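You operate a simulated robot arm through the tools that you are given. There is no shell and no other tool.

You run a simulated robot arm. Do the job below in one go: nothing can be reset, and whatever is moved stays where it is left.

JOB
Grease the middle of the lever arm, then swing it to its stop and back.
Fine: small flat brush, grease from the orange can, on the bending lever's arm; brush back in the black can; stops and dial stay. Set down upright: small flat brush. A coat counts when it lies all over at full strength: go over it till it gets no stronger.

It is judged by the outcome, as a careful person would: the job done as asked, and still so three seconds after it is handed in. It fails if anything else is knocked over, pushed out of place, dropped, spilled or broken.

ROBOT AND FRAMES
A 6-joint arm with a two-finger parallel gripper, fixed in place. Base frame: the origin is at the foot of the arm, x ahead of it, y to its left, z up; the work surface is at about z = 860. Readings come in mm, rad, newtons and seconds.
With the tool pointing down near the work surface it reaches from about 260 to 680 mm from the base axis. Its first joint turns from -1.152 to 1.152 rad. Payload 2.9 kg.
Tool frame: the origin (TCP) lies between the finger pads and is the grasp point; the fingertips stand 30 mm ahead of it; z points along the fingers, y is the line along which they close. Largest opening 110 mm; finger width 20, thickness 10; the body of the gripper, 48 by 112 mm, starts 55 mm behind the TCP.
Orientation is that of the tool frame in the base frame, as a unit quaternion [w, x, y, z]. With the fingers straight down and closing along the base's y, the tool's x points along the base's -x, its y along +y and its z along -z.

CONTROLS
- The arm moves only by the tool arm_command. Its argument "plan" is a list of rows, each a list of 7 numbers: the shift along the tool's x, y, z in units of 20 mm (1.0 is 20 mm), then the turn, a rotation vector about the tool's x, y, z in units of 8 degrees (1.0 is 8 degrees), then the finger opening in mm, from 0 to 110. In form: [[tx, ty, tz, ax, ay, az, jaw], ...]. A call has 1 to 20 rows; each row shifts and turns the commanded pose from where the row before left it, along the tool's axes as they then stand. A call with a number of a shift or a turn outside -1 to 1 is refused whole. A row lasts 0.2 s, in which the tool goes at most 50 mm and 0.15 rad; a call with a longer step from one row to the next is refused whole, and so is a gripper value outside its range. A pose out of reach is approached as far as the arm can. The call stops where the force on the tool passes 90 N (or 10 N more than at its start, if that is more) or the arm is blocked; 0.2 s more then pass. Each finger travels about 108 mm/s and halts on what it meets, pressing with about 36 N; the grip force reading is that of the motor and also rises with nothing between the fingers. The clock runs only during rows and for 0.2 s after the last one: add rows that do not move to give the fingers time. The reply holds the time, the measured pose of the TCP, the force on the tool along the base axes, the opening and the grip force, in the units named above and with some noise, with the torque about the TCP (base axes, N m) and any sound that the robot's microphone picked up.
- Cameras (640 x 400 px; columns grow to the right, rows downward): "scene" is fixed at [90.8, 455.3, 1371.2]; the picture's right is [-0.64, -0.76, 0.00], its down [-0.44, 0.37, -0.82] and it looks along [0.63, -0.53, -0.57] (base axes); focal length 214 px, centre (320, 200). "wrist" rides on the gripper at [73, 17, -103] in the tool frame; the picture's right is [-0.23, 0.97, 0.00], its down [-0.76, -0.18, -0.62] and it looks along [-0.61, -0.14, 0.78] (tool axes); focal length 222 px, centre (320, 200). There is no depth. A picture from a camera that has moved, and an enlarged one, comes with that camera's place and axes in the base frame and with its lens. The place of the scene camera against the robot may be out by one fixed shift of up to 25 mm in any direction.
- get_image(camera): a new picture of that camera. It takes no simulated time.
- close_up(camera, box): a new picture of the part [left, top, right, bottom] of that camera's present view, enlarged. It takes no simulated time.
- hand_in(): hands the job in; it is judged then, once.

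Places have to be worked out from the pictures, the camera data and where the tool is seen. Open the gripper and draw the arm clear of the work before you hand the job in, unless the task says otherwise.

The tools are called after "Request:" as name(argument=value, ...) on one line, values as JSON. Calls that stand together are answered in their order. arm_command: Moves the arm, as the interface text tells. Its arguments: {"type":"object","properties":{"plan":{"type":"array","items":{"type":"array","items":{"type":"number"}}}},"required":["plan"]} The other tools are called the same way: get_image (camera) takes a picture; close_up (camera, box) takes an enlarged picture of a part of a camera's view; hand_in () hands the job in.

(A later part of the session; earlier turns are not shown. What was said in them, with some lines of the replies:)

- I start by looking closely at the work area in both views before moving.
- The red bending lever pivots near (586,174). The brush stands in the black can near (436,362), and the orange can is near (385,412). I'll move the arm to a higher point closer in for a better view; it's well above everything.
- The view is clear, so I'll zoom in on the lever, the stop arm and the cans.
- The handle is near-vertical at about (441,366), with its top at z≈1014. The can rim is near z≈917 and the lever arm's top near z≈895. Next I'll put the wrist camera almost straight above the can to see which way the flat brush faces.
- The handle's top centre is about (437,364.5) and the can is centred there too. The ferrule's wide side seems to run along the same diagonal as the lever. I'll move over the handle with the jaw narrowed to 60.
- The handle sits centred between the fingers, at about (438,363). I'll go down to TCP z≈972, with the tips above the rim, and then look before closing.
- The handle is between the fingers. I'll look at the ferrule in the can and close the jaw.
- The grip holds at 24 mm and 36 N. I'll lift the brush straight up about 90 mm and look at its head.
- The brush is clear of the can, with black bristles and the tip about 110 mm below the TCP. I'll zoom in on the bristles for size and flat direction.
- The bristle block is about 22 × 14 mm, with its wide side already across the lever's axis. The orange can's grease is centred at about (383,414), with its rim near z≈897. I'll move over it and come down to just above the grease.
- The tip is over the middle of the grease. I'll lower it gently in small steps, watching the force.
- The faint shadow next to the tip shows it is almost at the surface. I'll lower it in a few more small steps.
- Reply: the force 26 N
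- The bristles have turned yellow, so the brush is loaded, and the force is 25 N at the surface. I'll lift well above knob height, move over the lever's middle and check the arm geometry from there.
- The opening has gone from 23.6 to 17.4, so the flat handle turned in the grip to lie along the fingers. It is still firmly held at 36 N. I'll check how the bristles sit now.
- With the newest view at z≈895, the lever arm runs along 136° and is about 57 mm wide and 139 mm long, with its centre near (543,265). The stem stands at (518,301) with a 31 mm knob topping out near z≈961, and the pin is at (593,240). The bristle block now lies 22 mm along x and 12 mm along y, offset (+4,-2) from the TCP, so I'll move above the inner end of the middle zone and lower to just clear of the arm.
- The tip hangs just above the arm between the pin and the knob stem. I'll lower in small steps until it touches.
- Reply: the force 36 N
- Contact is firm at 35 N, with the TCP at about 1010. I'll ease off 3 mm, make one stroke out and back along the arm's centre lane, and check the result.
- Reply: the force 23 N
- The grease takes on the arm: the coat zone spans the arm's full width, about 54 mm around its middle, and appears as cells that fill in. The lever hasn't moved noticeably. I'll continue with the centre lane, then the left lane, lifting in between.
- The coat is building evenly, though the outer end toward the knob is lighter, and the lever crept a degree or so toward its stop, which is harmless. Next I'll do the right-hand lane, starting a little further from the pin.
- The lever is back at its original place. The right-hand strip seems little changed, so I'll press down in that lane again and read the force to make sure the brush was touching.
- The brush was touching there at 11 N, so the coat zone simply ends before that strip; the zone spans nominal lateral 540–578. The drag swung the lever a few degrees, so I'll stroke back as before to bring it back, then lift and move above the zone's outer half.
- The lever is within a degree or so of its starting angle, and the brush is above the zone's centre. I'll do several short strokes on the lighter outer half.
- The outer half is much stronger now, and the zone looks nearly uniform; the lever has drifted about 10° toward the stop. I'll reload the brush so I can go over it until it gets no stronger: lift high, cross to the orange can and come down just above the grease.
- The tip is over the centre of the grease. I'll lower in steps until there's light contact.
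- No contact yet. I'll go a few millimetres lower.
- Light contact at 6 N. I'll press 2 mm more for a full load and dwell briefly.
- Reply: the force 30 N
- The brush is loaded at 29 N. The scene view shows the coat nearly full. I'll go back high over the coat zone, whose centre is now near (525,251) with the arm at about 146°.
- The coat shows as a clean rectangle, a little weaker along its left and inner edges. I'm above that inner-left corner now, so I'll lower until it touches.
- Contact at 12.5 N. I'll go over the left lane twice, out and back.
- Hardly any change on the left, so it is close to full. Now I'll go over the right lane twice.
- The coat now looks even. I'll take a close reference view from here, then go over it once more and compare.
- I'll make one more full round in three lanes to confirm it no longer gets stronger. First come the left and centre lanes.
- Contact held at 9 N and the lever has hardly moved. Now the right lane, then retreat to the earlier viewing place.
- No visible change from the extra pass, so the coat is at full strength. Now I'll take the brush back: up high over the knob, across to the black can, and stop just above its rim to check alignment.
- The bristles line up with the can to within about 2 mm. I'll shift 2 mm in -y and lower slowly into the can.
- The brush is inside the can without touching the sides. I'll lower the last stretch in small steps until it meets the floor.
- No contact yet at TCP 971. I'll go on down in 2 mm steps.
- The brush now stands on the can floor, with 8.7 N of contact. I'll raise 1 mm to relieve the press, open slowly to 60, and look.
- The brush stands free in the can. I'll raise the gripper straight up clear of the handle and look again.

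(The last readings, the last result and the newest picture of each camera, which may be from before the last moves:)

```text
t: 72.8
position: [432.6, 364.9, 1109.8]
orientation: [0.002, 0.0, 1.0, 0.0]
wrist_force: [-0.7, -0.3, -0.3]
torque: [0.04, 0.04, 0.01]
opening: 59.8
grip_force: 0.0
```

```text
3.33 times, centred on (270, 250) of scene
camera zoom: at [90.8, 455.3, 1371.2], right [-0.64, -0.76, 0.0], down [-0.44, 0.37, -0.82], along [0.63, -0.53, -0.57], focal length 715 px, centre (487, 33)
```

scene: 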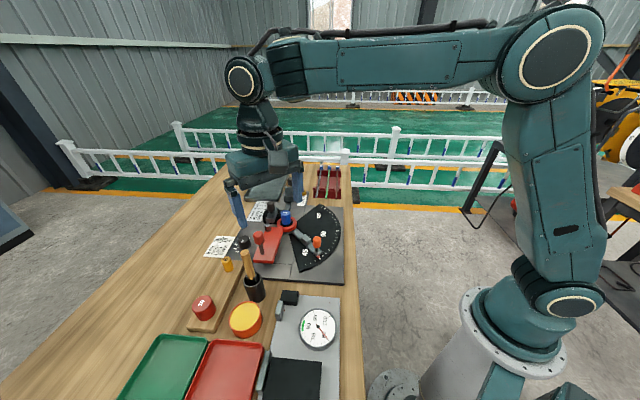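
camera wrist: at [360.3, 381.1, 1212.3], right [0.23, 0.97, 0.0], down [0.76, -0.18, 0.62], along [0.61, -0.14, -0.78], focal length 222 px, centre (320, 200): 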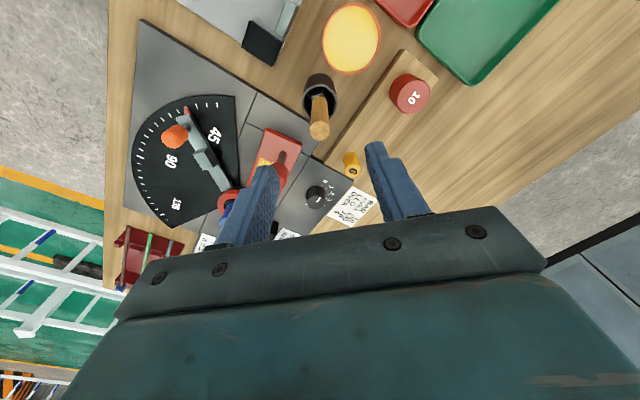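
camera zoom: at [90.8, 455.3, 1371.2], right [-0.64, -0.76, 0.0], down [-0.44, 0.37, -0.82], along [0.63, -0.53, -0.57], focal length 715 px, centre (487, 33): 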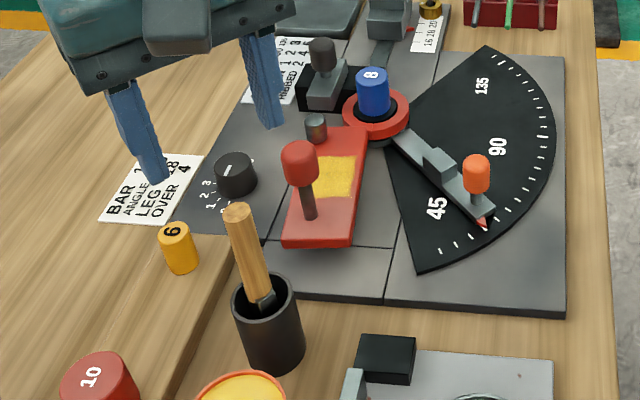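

The brush stands upright in the black can. Next I'll move above the lever's red knob, now estimated at (502,294) with its top near z≈961, keeping high to check alignment.

Request:
arm_command(plan=[[-0.869, -0.884, 0, 0, 0, 0, 60], [-0.869, -0.884, 0, 0, 0, 0, 60], [-0.869, -0.884, 0, 0, 0, 0, 60], [-0.869, -0.884, 0, 0, 0, 0, 60], [0, 0, 0.8, 0, 0, 0, 60], [0, 0, 0.7, 0, 0, 0, 60], [0, 0, 0, 0, 0, 0, 60]])

Request:
get_image(camera="wrist")

Request:
close_up(camera="wrist", box=[200, 50, 420, 215])

Request:
close_up(camera="scene", box=[210, 190, 330, 310])

```text
t: 74.4
position: [502.2, 294.5, 1078.9]
orientation: [0.001, 0.001, 1.0, 0.001]
wrist_force: [0.5, 0.0, 0.7]
torque: [0.01, -0.04, -0.01]
opening: 60.1
grip_force: 0.1
```

```text
taken
camera wrist: at [430.4, 310.6, 1181.7], right [0.23, 0.97, 0.0], down [0.76, -0.18, 0.62], along [0.61, -0.14, -0.78], focal length 222 px, centre (320, 200)
```

wrist: 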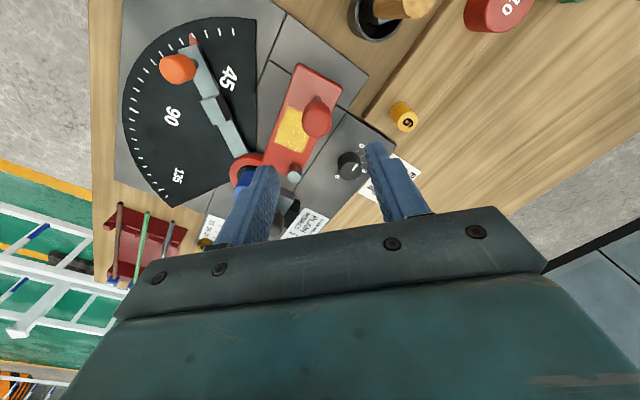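

```text
2.42 times, centred on (310, 132) of wrist
camera zoom: at [430.4, 310.6, 1181.7], right [0.23, 0.97, 0.0], down [0.76, -0.18, 0.62], along [0.61, -0.14, -0.78], focal length 538 px, centre (344, 364)
```

zoom: 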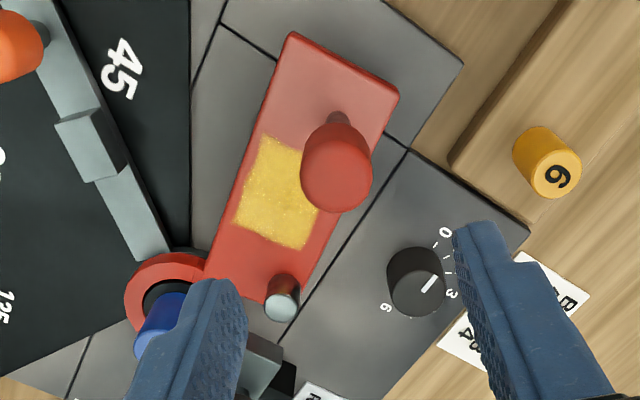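

```text
3.33 times, centred on (270, 250) of scene
camera zoom: at [90.8, 455.3, 1371.2], right [-0.64, -0.76, 0.0], down [-0.44, 0.37, -0.82], along [0.63, -0.53, -0.57], focal length 715 px, centre (487, 33)
```

zoom: 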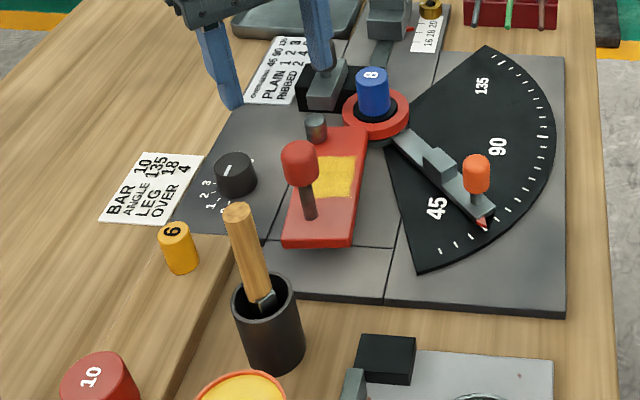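

The knob sits at about (502.5,292), with its body spanning z≈928–965. I'll lower with the jaw at 60 so the fingers straddle it, to TCP z≈949.

Request:
arm_command(plan=[[0, -0.125, 0.9, 0, 0, 0, 60], [0, 0, 1, 0, 0, 0, 60], [0, 0, 1, 0, 0, 0, 60], [0, 0, 1, 0, 0, 0, 60], [0, 0, 1, 0, 0, 0, 60], [0, 0, 0.9, 0, 0, 0, 60], [0, 0, 0.7, 0, 0, 0, 60], [0, 0, 0, 0, 0, 0, 60]])

Request:
get_image(camera="wrist")

Request:
close_up(camera="scene", box=[220, 190, 320, 290])

```text
t: 76.2
position: [502.5, 291.4, 948.3]
orientation: [0.001, 0.0, 1.0, 0.0]
wrist_force: [0.7, 0.0, 1.0]
torque: [0.01, 0.0, 0.03]
opening: 60.0
grip_force: 0.1
```

```text
taken
camera wrist: at [430.6, 307.2, 1051.5], right [0.23, 0.97, 0.0], down [0.76, -0.18, 0.62], along [0.61, -0.14, -0.78], focal length 222 px, centre (320, 200)
```

wrist: 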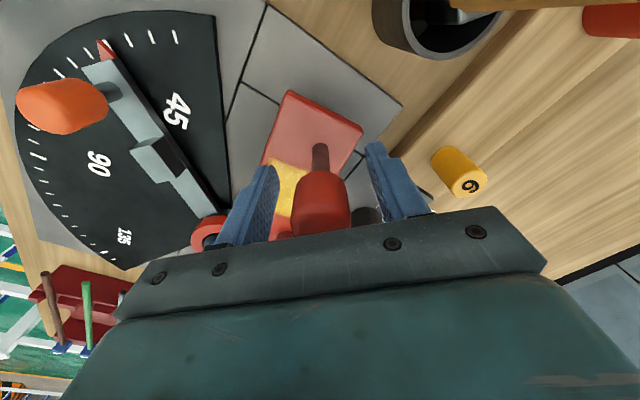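

```text
4.00 times, centred on (270, 240) of scene
camera zoom: at [90.8, 455.3, 1371.2], right [-0.64, -0.76, 0.0], down [-0.44, 0.37, -0.82], along [0.63, -0.53, -0.57], focal length 858 px, centre (520, 40)
```

zoom: 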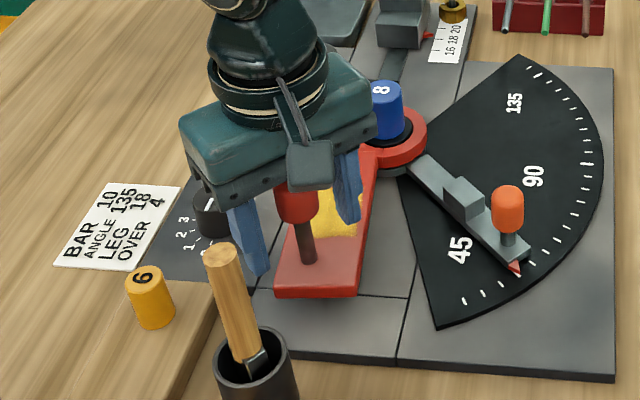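

The knob is centred between the fingers, with the tips well above the coat. I'll close on it.

Request:
arm_command(plan=[[0, 0, 0, 0, 0, 0, 40], [0, 0, 0, 0, 0, 0, 28], [0, 0, 0, 0, 0, 0, 20], [0, 0, 0, 0, 0, 0, 20]])

Request:
close_up(camera="wrist", box=[220, 100, 420, 250])

```text
t: 77.2
position: [501.9, 292.0, 949.4]
orientation: [0.001, -0.001, 1.0, 0.001]
wrist_force: [-3.1, 6.7, -1.0]
torque: [-0.6, -0.22, 0.21]
opening: 27.6
grip_force: 45.1
```

```text
2.67 times, centred on (320, 175) of wrist
camera zoom: at [430.2, 307.8, 1051.8], right [0.23, 0.97, 0.0], down [0.76, -0.18, 0.62], along [0.61, -0.14, -0.78], focal length 592 px, centre (320, 267)
```

zoom: 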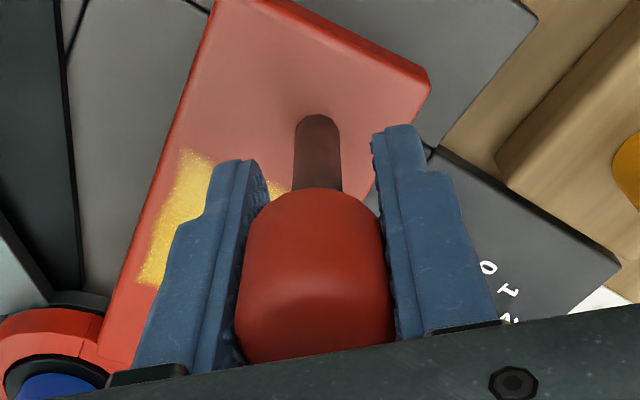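

The knob is gripped firmly at 28 mm. I'll swing along the arc about the pivot at (583,172), radius ≈145, a first 13°, and check forces.

Request:
arm_command(plan=[[0.22, -0.16, 0, 0, 0, 0, 20], [0.22, -0.16, 0, 0, 0, 0, 20], [0.415, -0.355, 0, 0, 0, 0, 20], [0.39, -0.385, 0, 0, 0, 0, 20], [0, 0, 0, 0, 0, 0, 20]])

Request:
close_up(camera="scene", box=[220, 190, 320, 290])

Request:
get_image(camera="wrist")

```text
t: 78.4
position: [476.5, 270.6, 947.6]
orientation: [0.0, -0.001, 1.0, 0.0]
wrist_force: [-5.9, 7.2, 0.6]
torque: [-0.57, 0.48, 0.04]
opening: 27.2
grip_force: 45.1
```

```text
4.00 times, centred on (270, 240) of scene
camera zoom: at [90.6, 455.5, 1371.1], right [-0.64, -0.76, 0.0], down [-0.44, 0.37, -0.82], along [0.63, -0.53, -0.57], focal length 858 px, centre (520, 40)
```

zoom: 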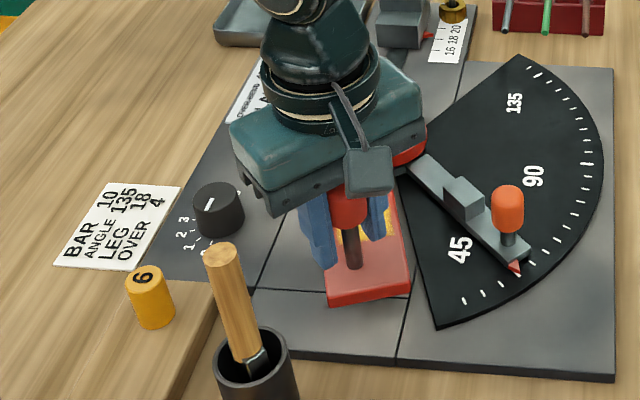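

```text
taken
camera wrist: at [405.7, 285.9, 1052.0], right [0.23, 0.97, 0.0], down [0.76, -0.18, 0.62], along [0.61, -0.14, -0.78], focal length 222 px, centre (320, 200)
```

wrist: 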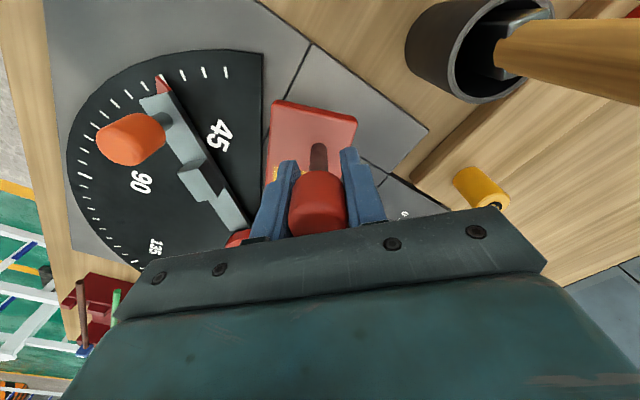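

The swing is smooth, with about 9 N of radial force, so my radius is about 1 mm short. I'll continue to roughly 146° with a small outward correction.

Request:
arm_command(plan=[[0.4, -0.385, 0, 0, 0, 0, 20], [0.325, -0.44, 0, 0, 0, 0, 20], [0, 0, 0, 0, 0, 0, 20]])

Request:
close_up(camera="scene", box=[250, 190, 330, 270])

Request:
get_image(camera="wrist")

```text
t: 79.2
position: [463.2, 252.8, 948.5]
orientation: [0.002, 0.001, 1.0, 0.0]
wrist_force: [1.7, -0.1, -0.5]
torque: [0.04, 0.41, 0.09]
opening: 27.1
grip_force: 45.0
```

```text
5.00 times, centred on (290, 230) of scene
camera zoom: at [90.8, 455.3, 1371.2], right [-0.64, -0.76, 0.0], down [-0.44, 0.37, -0.82], along [0.63, -0.53, -0.57], focal length 1072 px, centre (470, 50)
```

zoom: 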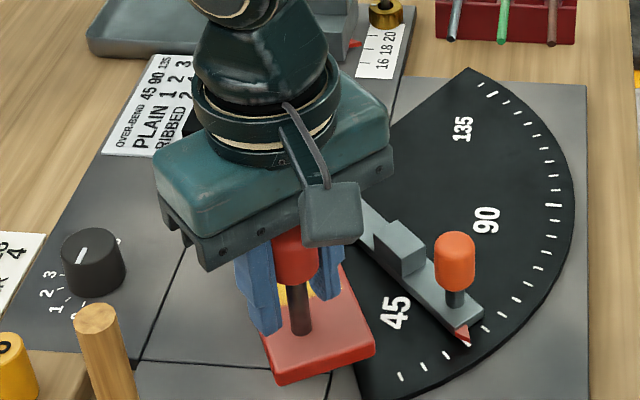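

```text
taken
camera wrist: at [392.3, 269.0, 1051.8], right [0.23, 0.97, 0.0], down [0.76, -0.18, 0.63], along [0.61, -0.14, -0.78], focal length 222 px, centre (320, 200)
```

wrist: 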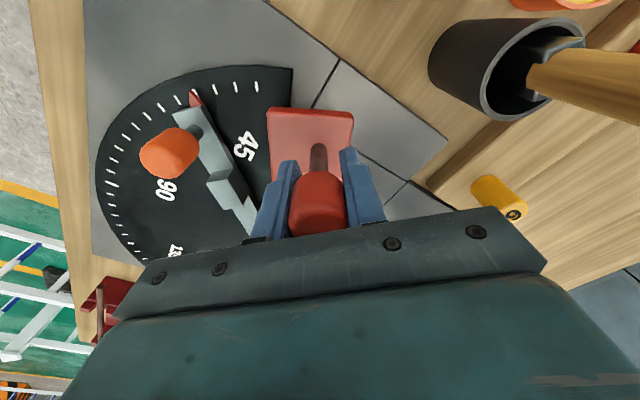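

Forces are near zero and the lever edge is still about 10° short of the stop's block. I'll advance another 6° and look again.

Request:
arm_command(plan=[[0.145, -0.2325, 0, 0, 0, 0, 20], [0.145, -0.2325, 0, 0, 0, 0, 20], [0.12, -0.225, 0, 0, 0, 0, 20], [0, 0, 0, 0, 0, 0, 20]])

Request:
close_up(camera="scene", box=[260, 200, 330, 270])

Request:
close_up(camera="wrist", box=[140, 80, 380, 260])

```text
t: 80.2
position: [454.9, 239.9, 949.0]
orientation: [0.001, 0.0, 1.0, 0.001]
wrist_force: [8.6, 2.0, -6.1]
torque: [-0.08, -0.87, 0.66]
opening: 27.0
grip_force: 45.4
```

```text
5.71 times, centred on (295, 235) of scene
camera zoom: at [91.0, 455.4, 1371.1], right [-0.64, -0.76, 0.0], down [-0.44, 0.37, -0.82], along [0.63, -0.53, -0.57], focal length 1226 px, centre (463, 0)
```

zoom: 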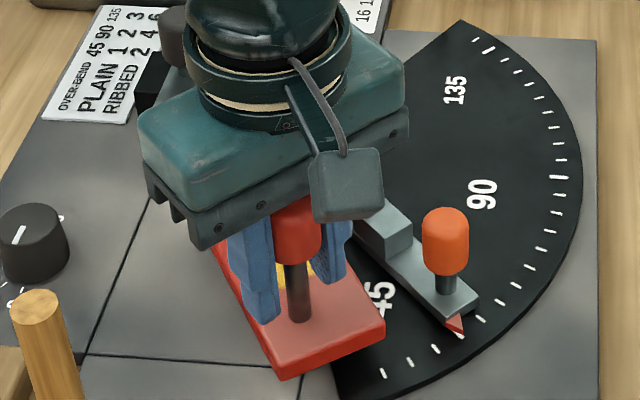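

```text
2.22 times, centred on (260, 170) of wrist
camera zoom: at [383.6, 256.0, 1051.8], right [0.23, 0.97, 0.0], down [0.76, -0.18, 0.63], along [0.61, -0.14, -0.78], focal length 494 px, centre (453, 267)
```

zoom: 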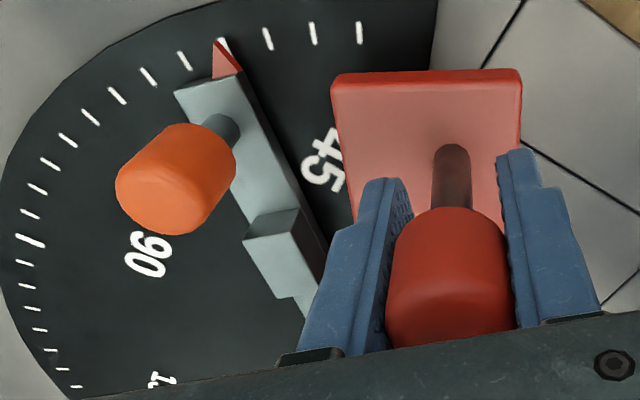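

The gap to the block looks like another 7°. I'll go on in smaller steps, with a slight inward correction, checking the force after each.

Request:
arm_command(plan=[[0.09, -0.24, 0, 0, 0, 0, 20], [0.1, -0.23, 0, 0, 0, 0, 20], [0, 0, 0, 0, 0, 0, 20]])

Request:
close_up(camera="scene", box=[260, 200, 330, 270])

Request:
close_up(camera="wrist", box=[140, 80, 380, 260])

```text
t: 81.0
position: [450.3, 232.0, 950.0]
orientation: [0.0, -0.001, 1.0, 0.0]
wrist_force: [-3.0, 6.7, 0.4]
torque: [-0.58, 0.08, 0.66]
opening: 27.4
grip_force: 44.8
```

```text
5.71 times, centred on (295, 235) of scene
camera zoom: at [90.7, 455.5, 1371.1], right [-0.64, -0.76, 0.0], down [-0.44, 0.37, -0.82], along [0.63, -0.53, -0.57], focal length 1226 px, centre (463, 0)
```

zoom: 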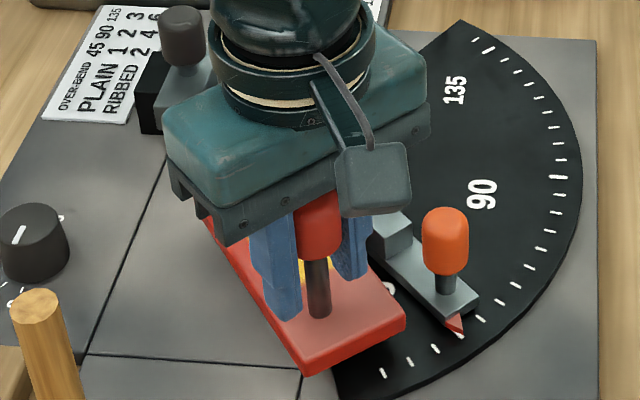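

```text
2.22 times, centred on (260, 170) of wrist
camera zoom: at [378.8, 246.9, 1052.2], right [0.22, 0.97, 0.0], down [0.76, -0.18, 0.62], along [0.61, -0.14, -0.78], focal length 494 px, centre (453, 267)
```

zoom: 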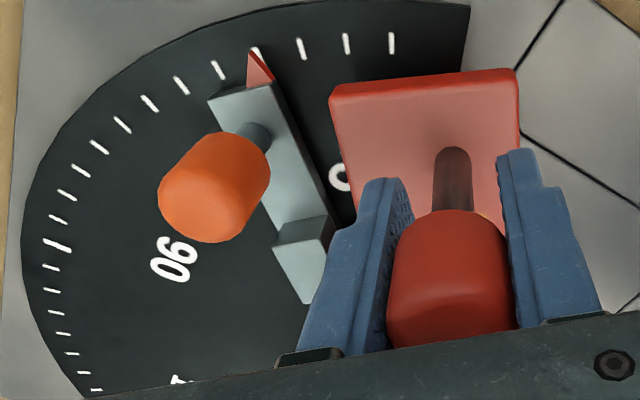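

The remaining gap is a few degrees. I'll move in about 1° steps (2.5 mm), reading the force each time.

Request:
arm_command(plan=[[0.05, -0.115, 0, 0, 0, 0, 20], [0, 0, 0, 0, 0, 0, 20]])

Request:
arm_command(plan=[[0.045, -0.115, 0, 0, 0, 0, 20], [0, 0, 0, 0, 0, 0, 20]])

Request:
close_up(camera="scene", box=[260, 200, 330, 270])

Request:
close_up(camera="wrist", box=[140, 80, 380, 260])

```text
t: 81.6
position: [450.5, 228.6, 948.3]
orientation: [0.0, -0.001, 1.0, 0.001]
wrist_force: [-5.9, 7.9, 2.3]
torque: [-0.6, 0.06, 0.64]
opening: 27.6
grip_force: 45.0
```

```text
t: 82.2
position: [448.3, 226.5, 947.0]
orientation: [0.001, 0.0, 1.0, 0.0]
wrist_force: [-7.3, 7.6, 1.0]
torque: [-0.58, -0.05, 0.55]
opening: 27.6
grip_force: 44.9
```

```text
5.71 times, centred on (295, 235) of scene
camera zoom: at [90.6, 455.5, 1371.1], right [-0.64, -0.76, 0.0], down [-0.44, 0.37, -0.82], along [0.63, -0.53, -0.57], focal length 1226 px, centre (463, 0)
```

zoom: 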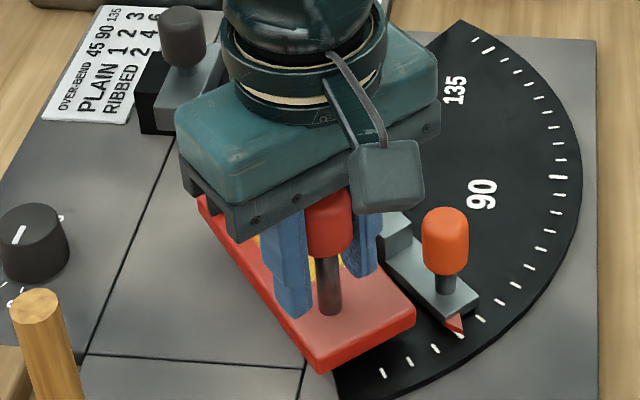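

```text
2.22 times, centred on (260, 170) of wrist
camera zoom: at [377.0, 242.2, 1052.0], right [0.23, 0.97, 0.0], down [0.76, -0.18, 0.62], along [0.61, -0.14, -0.78], focal length 494 px, centre (453, 267)
```

zoom: 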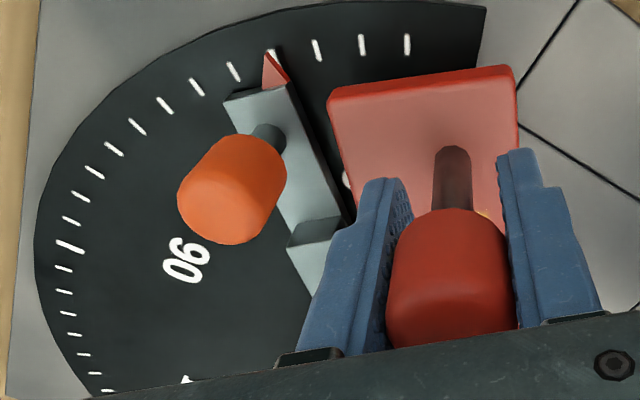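

No contact yet; the tangential force is unchanged at about 4–5 N. I'll continue with 1° steps and a slight outward correction.

Request:
arm_command(plan=[[0.068, -0.108, 0, 0, 0, 0, 20], [0, 0, 0, 0, 0, 0, 20]])

Request:
arm_command(plan=[[0.068, -0.108, 0, 0, 0, 0, 20], [0, 0, 0, 0, 0, 0, 20]])

Request:
close_up(camera="scene", box=[260, 200, 330, 270])

Request:
close_up(camera="wrist", box=[140, 80, 380, 260])

```text
t: 82.8
position: [448.7, 223.9, 949.4]
orientation: [0.002, 0.001, 1.0, 0.001]
wrist_force: [-5.4, 6.8, -1.2]
torque: [-0.55, -0.23, 0.59]
opening: 27.7
grip_force: 44.6
```

```text
t: 83.4
position: [447.4, 221.8, 949.4]
orientation: [0.002, 0.0, 1.0, 0.0]
wrist_force: [1.9, 3.9, -3.5]
torque: [-0.54, -0.24, 0.44]
opening: 27.4
grip_force: 45.8
```

```text
5.71 times, centred on (295, 235) of scene
camera zoom: at [90.9, 455.4, 1371.1], right [-0.64, -0.76, 0.0], down [-0.44, 0.37, -0.82], along [0.63, -0.53, -0.57], focal length 1226 px, centre (463, 0)
```

zoom: 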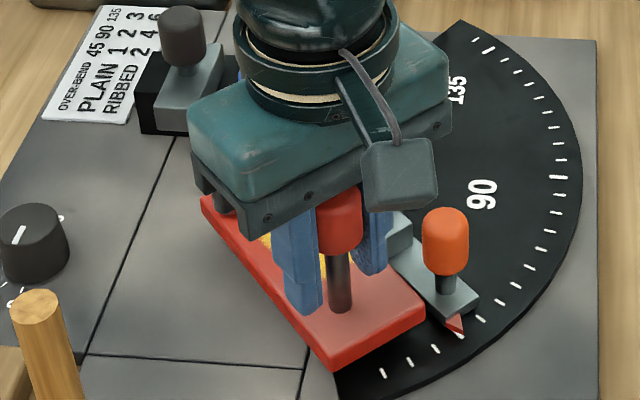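

```text
2.22 times, centred on (260, 170) of wrist
camera zoom: at [375.0, 237.5, 1051.9], right [0.23, 0.97, 0.0], down [0.76, -0.18, 0.63], along [0.61, -0.14, -0.78], focal length 494 px, centre (453, 267)
```

zoom: 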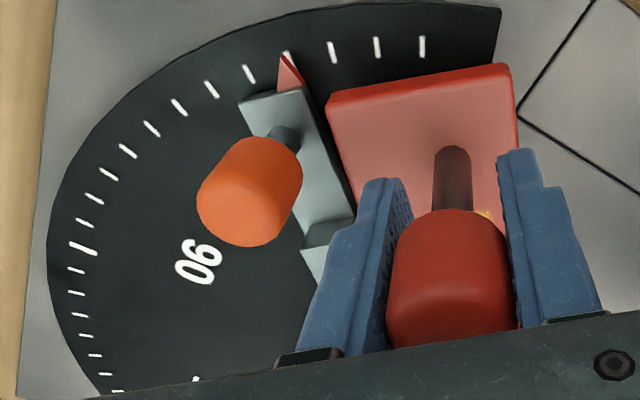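

The lever edge is now almost at the block. I'll use half-degree steps from here.

Request:
arm_command(plan=[[0.025, -0.06, 0, 0, 0, 0, 20], [0, 0, 0, 0, 0, 0, 20]])

Request:
arm_command(plan=[[0.025, -0.06, 0, 0, 0, 0, 20], [0, 0, 0, 0, 0, 0, 20]])

Request:
close_up(camera="scene", box=[280, 210, 320, 250])

Request:
close_up(camera="wrist", box=[200, 90, 340, 230])

```text
t: 84.0
position: [446.2, 220.3, 948.6]
orientation: [0.003, 0.0, 1.0, 0.001]
wrist_force: [5.4, 1.9, -1.6]
torque: [-0.57, -0.21, 0.42]
opening: 27.8
grip_force: 44.9
```

```text
t: 84.6
position: [446.4, 217.8, 947.9]
orientation: [0.002, 0.0, 1.0, 0.001]
wrist_force: [6.5, 2.3, 1.3]
torque: [-0.51, -0.31, 0.45]
opening: 27.9
grip_force: 44.3
```

```text
10.00 times, centred on (300, 230) of scene
camera zoom: at [90.9, 455.4, 1371.2], right [-0.64, -0.76, 0.0], down [-0.44, 0.37, -0.82], along [0.63, -0.53, -0.57], focal length 2145 px, centre (520, -100)
```

zoom: 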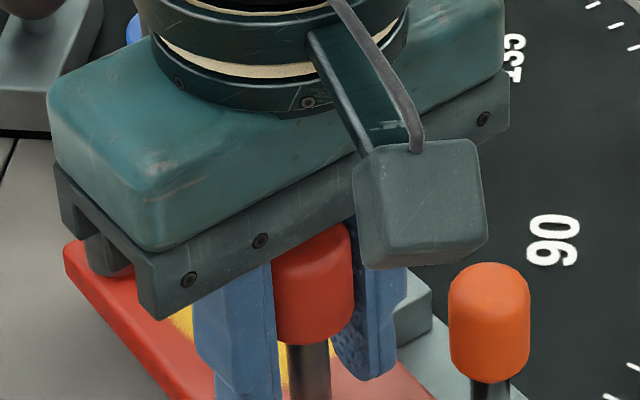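

```text
2.86 times, centred on (270, 160) of wrist
camera zoom: at [374.0, 235.1, 1051.9], right [0.23, 0.97, 0.0], down [0.76, -0.18, 0.63], along [0.61, -0.14, -0.78], focal length 635 px, centre (463, 314)
```

zoom: 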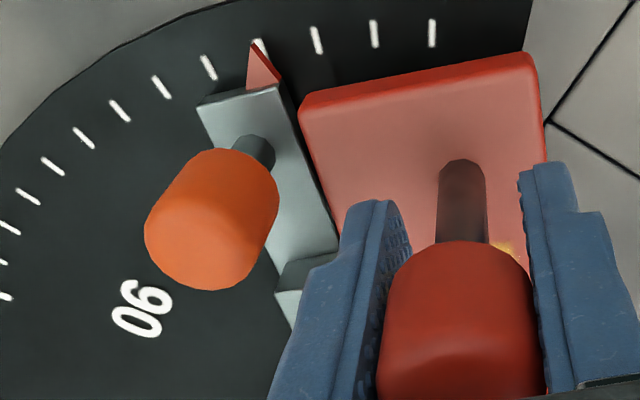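

Still only about 4 N of friction. I'll continue half a degree at a time and watch for the force rising or a click.

Request:
arm_command(plan=[[0.005, -0.065, 0, 0, 0, 0, 20], [0, 0, 0, 0, 0, 0, 20]])

Request:
arm_command(plan=[[0.01, -0.065, 0, 0, 0, 0, 20], [0, 0, 0, 0, 0, 0, 20]])

Request:
close_up(camera="wrist", box=[200, 90, 340, 230])

```text
t: 85.2
position: [445.4, 217.8, 949.0]
orientation: [0.001, 0.0, 1.0, 0.001]
wrist_force: [4.9, 3.1, 0.2]
torque: [-0.46, -0.79, 0.47]
opening: 27.6
grip_force: 44.8
```

```text
t: 85.8
position: [445.7, 216.0, 948.3]
orientation: [0.001, -0.001, 1.0, 0.001]
wrist_force: [2.9, 3.4, 3.7]
torque: [-0.49, -0.38, 0.53]
opening: 27.5
grip_force: 44.8
```

```text
2.86 times, centred on (270, 160) of wrist
camera zoom: at [373.2, 232.9, 1052.0], right [0.23, 0.97, 0.0], down [0.76, -0.18, 0.62], along [0.61, -0.14, -0.78], focal length 635 px, centre (463, 314)
```

zoom: 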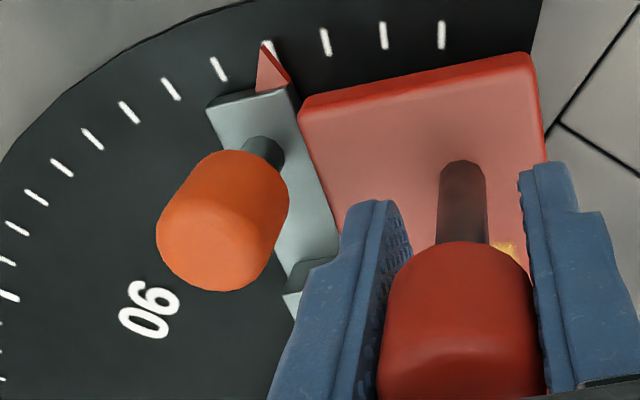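

The stop hasn't moved (its pointer is on the same tick), and no contact force yet. I'll continue.

Request:
arm_command(plan=[[0.015, -0.065, 0, 0, 0, 0, 20], [0, 0, 0, 0, 0, 0, 20]])

Request:
arm_command(plan=[[0.015, -0.065, 0, 0, 0, 0, 20], [0, 0, 0, 0, 0, 0, 20]])

Request:
close_up(camera="wrist", box=[200, 90, 340, 230])

Request:
close_up(camera="scene", box=[260, 200, 330, 270])

```text
t: 86.4
position: [444.5, 214.9, 948.3]
orientation: [0.001, 0.0, 1.0, 0.001]
wrist_force: [0.0, 3.8, 3.4]
torque: [-0.53, -0.55, 0.51]
opening: 27.7
grip_force: 45.0
```

```text
t: 87.0
position: [444.1, 215.2, 948.6]
orientation: [0.001, -0.001, 1.0, 0.001]
wrist_force: [-3.4, 5.7, 7.3]
torque: [-0.52, -0.29, 0.55]
opening: 27.6
grip_force: 45.5
```

```text
2.86 times, centred on (270, 160) of wrist
camera zoom: at [372.4, 230.4, 1052.0], right [0.23, 0.97, 0.0], down [0.76, -0.18, 0.62], along [0.61, -0.14, -0.78], focal length 635 px, centre (463, 314)
```

zoom: 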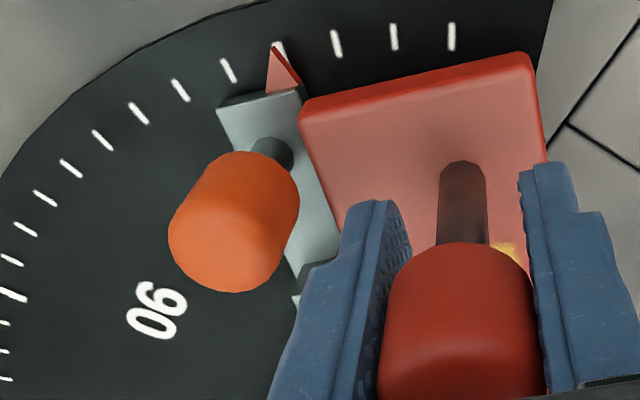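

```text
5.71 times, centred on (295, 235) of scene
camera zoom: at [90.6, 455.4, 1371.2], right [-0.64, -0.76, 0.0], down [-0.44, 0.37, -0.82], along [0.63, -0.53, -0.57], focal length 1226 px, centre (463, 0)
```

zoom: 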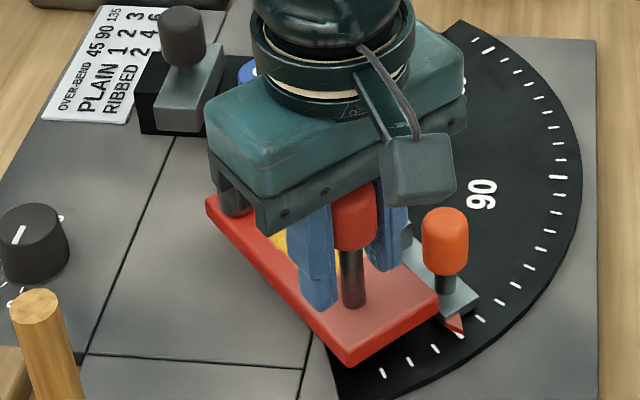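

Still only friction at about 4 N. The orange stop knob is at about (432,166), leaving some 14 mm to the leading finger. I'll keep going in half-degree steps.

Request:
arm_command(plan=[[0.028, -0.06, 0, 0, 0, 0, 20], [0, 0, 0, 0, 0, 0, 20]])

Request:
arm_command(plan=[[0.028, -0.06, 0, 0, 0, 0, 20], [0, 0, 0, 0, 0, 0, 20]])

Request:
close_up(camera="wrist", box=[200, 90, 340, 230])

Request:
close_up(camera="scene", box=[280, 215, 330, 265])

```text
t: 87.6
position: [444.0, 213.4, 948.9]
orientation: [0.001, 0.001, 1.0, 0.002]
wrist_force: [0.1, 9.3, 6.0]
torque: [-0.69, 0.8, 0.05]
opening: 27.9
grip_force: 45.0
```

```text
t: 88.2
position: [444.0, 214.0, 947.7]
orientation: [0.002, -0.002, 1.0, 0.002]
wrist_force: [5.1, 21.1, 2.9]
torque: [-0.94, 0.89, -0.36]
opening: 27.9
grip_force: 44.7
```

```text
2.86 times, centred on (270, 160) of wrist
camera zoom: at [371.8, 229.0, 1051.8], right [0.23, 0.97, 0.0], down [0.76, -0.18, 0.63], along [0.61, -0.14, -0.78], focal length 635 px, centre (463, 314)
```

zoom: 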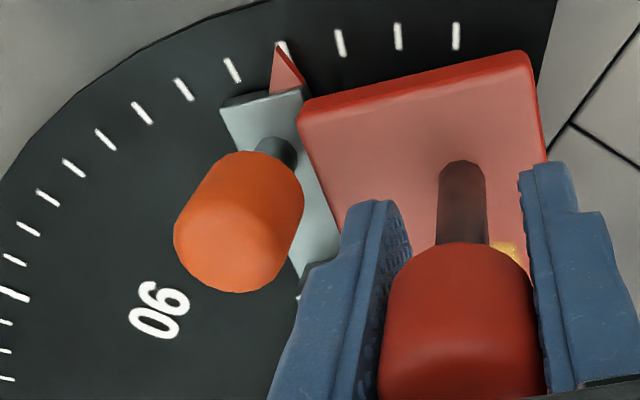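

```text
8.00 times, centred on (305, 240) of scene
camera zoom: at [90.9, 455.9, 1371.0], right [-0.64, -0.76, 0.0], down [-0.44, 0.37, -0.82], along [0.63, -0.53, -0.57], focal length 1716 px, centre (440, -120)
```

zoom: 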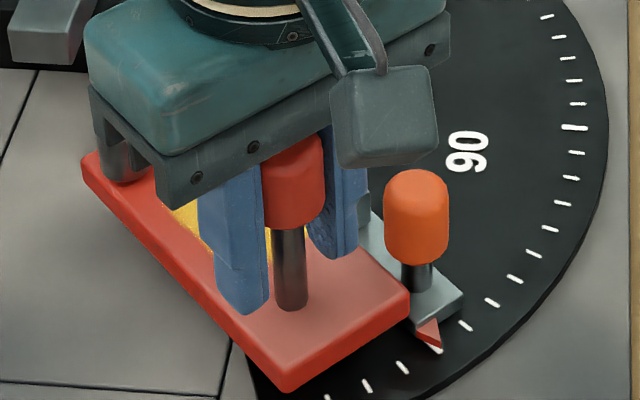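

Contact with the stop: the force jumped to 21 N against the swing, the lever stopped advancing, and the stop's pointer is still on its tick. Now I'll swing it back along the same arc to the angle where I gripped it.

Request:
arm_command(plan=[[-0.175, 0.47, 0, 0, 0, 0, 20], [-0.19, 0.47, 0, 0, 0, 0, 20], [-0.225, 0.455, 0, 0, 0, 0, 20], [-0.25, 0.435, 0, 0, 0, 0, 20], [-0.285, 0.42, 0, 0, 0, 0, 20], [-0.31, 0.4, 0, 0, 0, 0, 20], [-0.34, 0.375, 0, 0, 0, 0, 20], [-0.365, 0.35, 0, 0, 0, 0, 20], [-0.385, 0.33, 0, 0, 0, 0, 20], [-0.41, 0.295, 0, 0, 0, 0, 20], [0, 0, 0, 0, 0, 0, 20]])

Request:
close_up(camera="scene", box=[220, 180, 360, 290])

Request:
get_image(camera="wrist")

```text
t: 90.6
position: [503.2, 291.7, 948.0]
orientation: [0.0, 0.0, 1.0, 0.0]
wrist_force: [0.2, -3.8, -5.0]
torque: [-0.45, 0.23, -0.19]
opening: 27.5
grip_force: 45.2
```

```text
3.64 times, centred on (290, 235) of scene
camera zoom: at [90.8, 455.3, 1371.2], right [-0.64, -0.76, 0.0], down [-0.44, 0.37, -0.82], along [0.63, -0.53, -0.57], focal length 780 px, centre (429, 73)
```

zoom: 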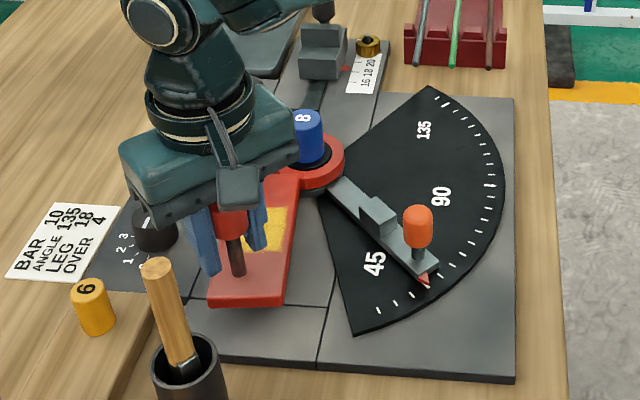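

```text
taken
camera wrist: at [430.4, 307.5, 1051.6], right [0.23, 0.97, 0.0], down [0.76, -0.18, 0.62], along [0.61, -0.14, -0.78], focal length 222 px, centre (320, 200)
```

wrist: 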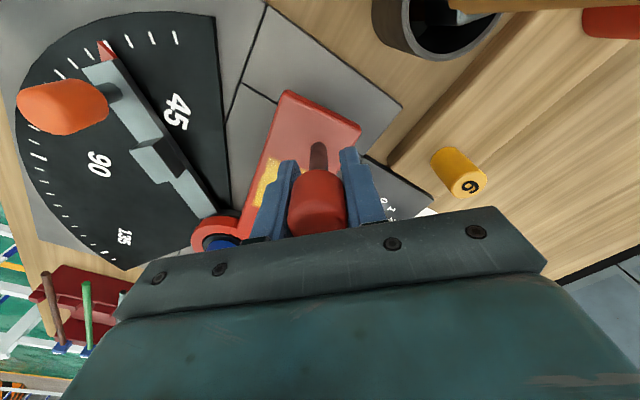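

The stop sits exactly where it was. Compared with the first picture, the lever still has about 6–7° to go, so I'll move 4° more and then do small steps while watching for a rest stop.

Request:
arm_command(plan=[[-0.215, 0.14, 0, 0, 0, 0, 20], [-0.215, 0.13, 0, 0, 0, 0, 20], [0, 0, 0, 0, 0, 0, 20]])

Request:
arm_command(plan=[[-0.112, 0.059, 0, 0, 0, 0, 20], [0, 0, 0, 0, 0, 0, 20]])

Request:
close_up(camera="scene", box=[220, 180, 360, 290])

```text
t: 91.4
position: [511.0, 297.2, 947.4]
orientation: [0.001, 0.0, 1.0, 0.0]
wrist_force: [0.0, -3.6, -9.9]
torque: [0.03, -0.28, -0.07]
opening: 27.2
grip_force: 44.8
```

```text
t: 92.0
position: [511.9, 298.1, 948.3]
orientation: [0.0, 0.0, 1.0, 0.001]
wrist_force: [-1.1, -1.8, -11.5]
torque: [-0.07, 0.19, -0.17]
opening: 27.0
grip_force: 45.3
```

```text
3.64 times, centred on (290, 235) of scene
camera zoom: at [90.9, 455.4, 1371.2], right [-0.64, -0.76, 0.0], down [-0.44, 0.37, -0.82], along [0.63, -0.53, -0.57], focal length 780 px, centre (429, 73)
```

zoom: 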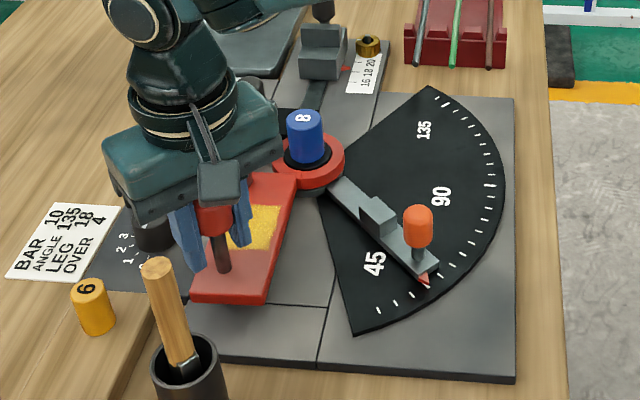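

About 1–1.5° remains compared with the first picture. I'll make another 1° step and read the force.

Request:
arm_command(plan=[[-0.112, 0.057, 0, 0, 0, 0, 20], [0, 0, 0, 0, 0, 0, 20]])

Request:
close_up(camera="scene", box=[220, 180, 360, 290])

Request:
close_up(camera="scene", box=[220, 225, 290, 310])

```text
t: 92.6
position: [515.4, 298.8, 948.9]
orientation: [0.001, 0.0, 1.0, 0.001]
wrist_force: [-2.8, 0.0, -10.4]
torque: [-0.18, -0.1, -0.21]
opening: 27.0
grip_force: 44.5
```

```text
3.64 times, centred on (290, 235) of scene
camera zoom: at [90.8, 455.4, 1371.1], right [-0.64, -0.76, 0.0], down [-0.44, 0.37, -0.82], along [0.63, -0.53, -0.57], focal length 780 px, centre (429, 73)
```

zoom: 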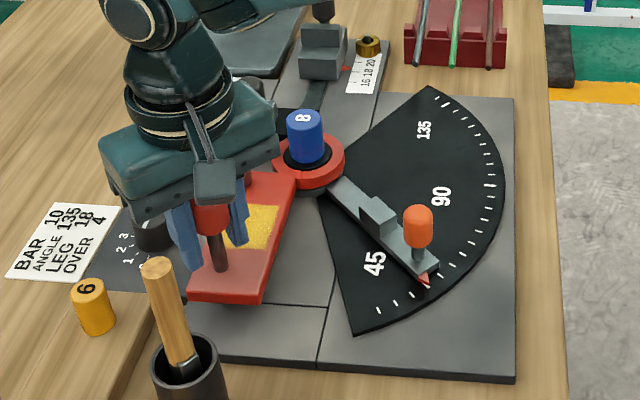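

```text
4.71 times, centred on (255, 268) of scene
camera zoom: at [90.8, 455.4, 1371.1], right [-0.64, -0.76, 0.0], down [-0.44, 0.37, -0.82], along [0.63, -0.53, -0.57], focal length 1009 px, centre (626, -118)
```

zoom: 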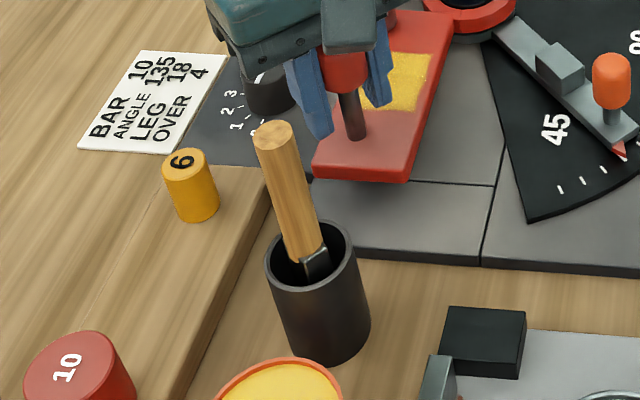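

The lever is now within about half a degree of its starting place. I'll nudge half a degree more to see whether it meets a rest stop.

Request:
arm_command(plan=[[-0.056, 0.028, 0, 0, 0, 0, 20], [0, 0, 0, 0, 0, 0, 20]])

Request:
close_up(camera="scene", box=[220, 225, 290, 310])

```text
t: 93.2
position: [516.9, 300.6, 948.8]
orientation: [0.001, 0.0, 1.0, 0.0]
wrist_force: [-4.7, 1.1, -10.2]
torque: [-0.22, -0.35, -0.46]
opening: 27.0
grip_force: 45.2
```

```text
4.71 times, centred on (255, 268) of scene
camera zoom: at [90.8, 455.4, 1371.1], right [-0.64, -0.76, 0.0], down [-0.44, 0.37, -0.82], along [0.63, -0.53, -0.57], focal length 1009 px, centre (626, -118)
```

zoom: 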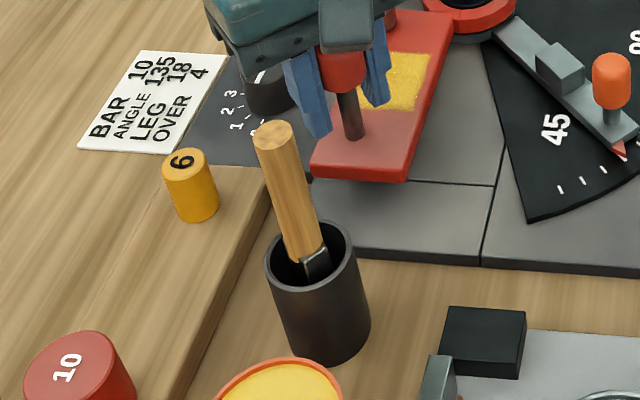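

The arm's corners and the stem base now match the first picture, and there is no rest stop to press on. I'll open the jaw and rise straight up off the knob.

Request:
arm_command(plan=[[0, 0, 0, 0, 0, 0, 32], [0, 0, 0, 0, 0, 0, 45], [0, 0, 0, 0, 0, 0, 60], [0, 0, 0, 0, 0, 0, 60], [0, 0, -0.6, 0, 0, 0, 60], [0, 0, -1, 0, 0, 0, 60], [0, 0, -1, 0, 0, 0, 60], [0, 0, -1, 0, 0, 0, 60], [0, 0, -1, 0, 0, 0, 60], [0, 0, -1, 0, 0, 0, 60], [0, 0, -1, 0, 0, 0, 60], [0, 0, -1, 0, 0, 0, 60], [0, 0, -1, 0, 0, 0, 60], [0, 0, 0, 0, 0, 0, 60]])

Request:
close_up(camera="scene", box=[220, 180, 360, 290])

Request:
close_up(camera="scene", box=[220, 225, 290, 310])

Request:
get_image(camera="wrist")

```text
t: 96.2
position: [516.4, 299.9, 1121.8]
orientation: [0.001, 0.0, 1.0, 0.001]
wrist_force: [0.3, 0.4, -0.1]
torque: [0.0, 0.01, 0.02]
opening: 60.1
grip_force: 0.0
```

```text
3.64 times, centred on (290, 235) of scene
camera zoom: at [90.8, 455.3, 1371.2], right [-0.64, -0.76, 0.0], down [-0.44, 0.37, -0.82], along [0.63, -0.53, -0.57], focal length 780 px, centre (429, 73)
```

zoom: 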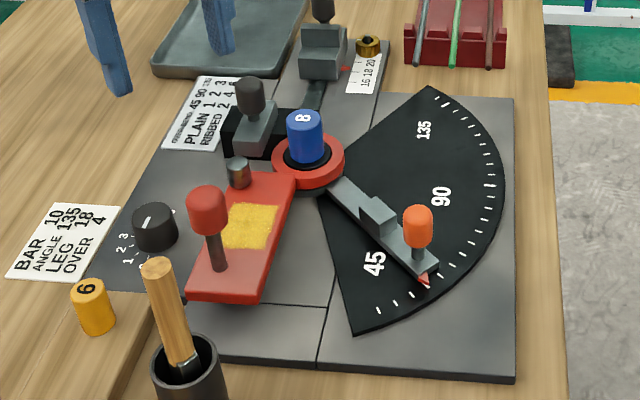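

```text
4.71 times, centred on (255, 268) of scene
camera zoom: at [90.8, 455.3, 1371.2], right [-0.64, -0.76, 0.0], down [-0.44, 0.37, -0.82], along [0.63, -0.53, -0.57], focal length 1009 px, centre (626, -118)
```

zoom: 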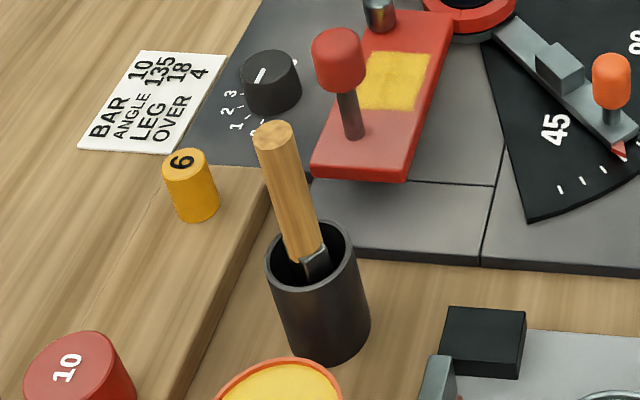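

```text
taken
camera wrist: at [444.6, 316.1, 1224.5], right [0.23, 0.97, 0.0], down [0.76, -0.18, 0.62], along [0.61, -0.14, -0.78], focal length 222 px, centre (320, 200)
```

wrist: 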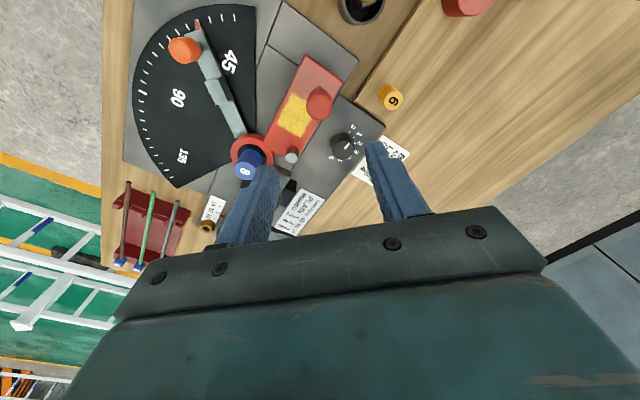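

The lever, stop and dial all match the first picture. I'll take a close check of the coat now that the view is clear.

Request:
close_up(camera="scene", box=[255, 220, 305, 265])

Request:
close_up(camera="wrist", box=[265, 80, 335, 160])

```text
8.89 times, centred on (280, 242) of scene
camera zoom: at [90.8, 455.3, 1371.2], right [-0.64, -0.76, 0.0], down [-0.44, 0.37, -0.82], along [0.63, -0.53, -0.57], focal length 1906 px, centre (676, -178)
```

zoom: 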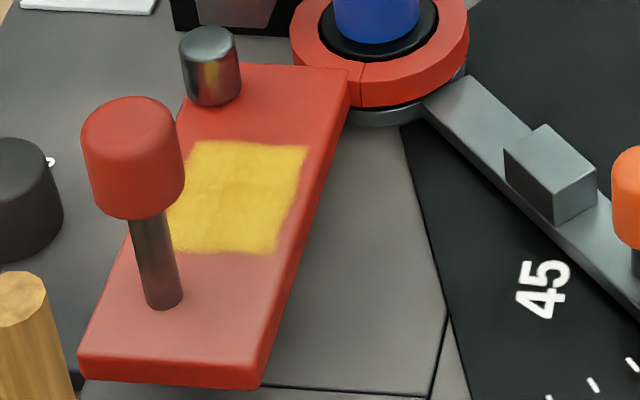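

```text
5.00 times, centred on (300, 120) of wrist
camera zoom: at [444.6, 316.1, 1224.5], right [0.23, 0.97, 0.0], down [0.76, -0.18, 0.62], along [0.61, -0.14, -0.78], focal length 1111 px, centre (420, 600)
```

zoom: 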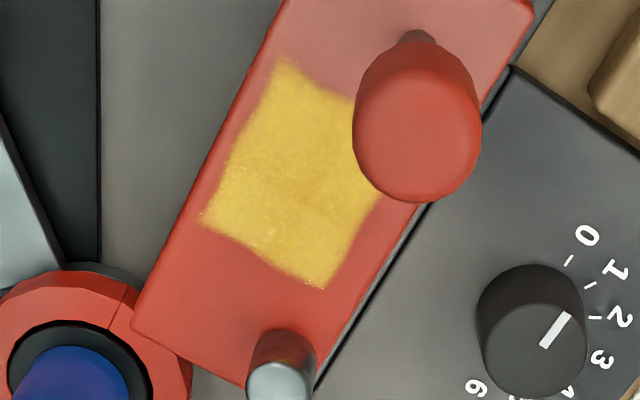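

The coat is whole and even, the brush stands upright in its can, the lever is back, and the stop and dial are where they were. I'll open the gripper and draw the arm back to its starting pose.

Request:
arm_command(plan=[[0, 0, -1, 0, 0, 0, 80], [0, 0, -1, 0, 0, 0, 110], [0.9125, -0.7875, -0.65, 0, 0, 0, 110], [0.9125, -0.7875, -0.65, 0, 0, 0, 110], [0.9125, -0.7875, -0.65, 0, 0, 0, 110], [0.9125, -0.7875, -0.65, 0, 0, 0, 110], [0.9125, -0.7875, -0.65, 0, 0, 0, 110], [0.9125, -0.7875, -0.65, 0, 0, 0, 110], [0.9125, -0.7875, -0.65, 0, 0, 0, 110], [0.9125, -0.7875, -0.65, 0, 0, 0, 110], [0.9125, -0.7875, -0.65, 0, 0, 0, 110], [0.9125, -0.7875, -0.65, 0, 0, 0, 110], [0.9125, -0.7875, -0.65, 0, 0, 0, 110], [0.9125, -0.7875, -0.65, 0, 0, 0, 110], [0, 0, 0, 0, 0, 0, 110]])

Request:
get_image(camera="scene")

Request:
close_up(camera="scene", box=[180, 180, 360, 350])

Request:
close_up(camera="wrist", box=[280, 60, 500, 240])

```text
t: 99.4
position: [297.3, 110.6, 1315.5]
orientation: [0.001, -0.001, 1.0, -0.001]
wrist_force: [-0.4, 0.2, -0.6]
torque: [0.01, -0.01, -0.01]
opening: 110.1
grip_force: 0.0
```

```text
taken
```

scene: 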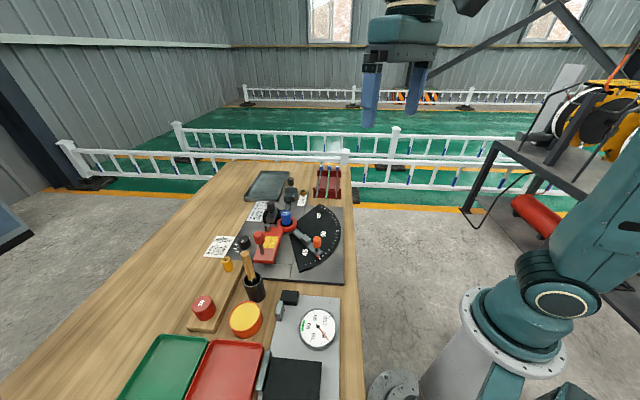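

```text
2.35 times, centred on (270, 265) of scene
camera zoom: at [90.7, 455.3, 1371.2], right [-0.64, -0.76, 0.0], down [-0.44, 0.37, -0.82], along [0.63, -0.53, -0.57], focal length 505 px, centre (438, 47)
```

zoom: 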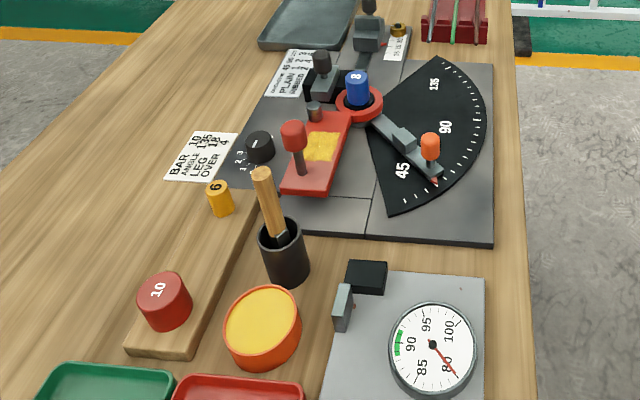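

```text
2.22 times, centred on (390, 150) of wrist
camera zoom: at [225.3, 126.5, 1418.9], right [0.23, 0.97, 0.0], down [0.76, -0.18, 0.62], along [0.61, -0.14, -0.78], focal length 494 px, centre (164, 311)
```

zoom: 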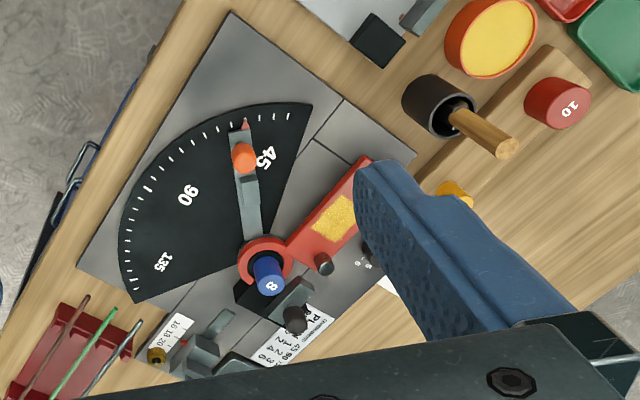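

Everything is in its place: the coat is on the arm, the lever is back, the brush is upright in the black can, and the arm is clear with the gripper open. I'm handing the job in.

Request:
hand_in()

```text
The job is handed in.
```

The job is done and handed in; no result of the judging has come back yet.

- **Grease:** The middle of the bending lever's arm has an even coat, using the small flat brush and grease from the orange can. I reloaded the brush once and went over the arm again. The last pass made no visible difference.
- **Swing:** I swung the lever until it met its stop. The force jumped to about 21 N and the lever stopped moving. I then swung it back to its starting position, matching it by eye to the first picture.
- **Stop and dial:** Both look unmoved when compared with the first picture.
- **Brush:** It is back in the black can, standing upright.
- **Arm:** The gripper is open and the arm is back at its starting pose. I saw nothing knocked over, spilled or out of place.

The lever drifted up to about 10° while I was brushing, because the brush dragged it along. I found no rest stop at its starting end, so its final position is accurate only to about half a degree.
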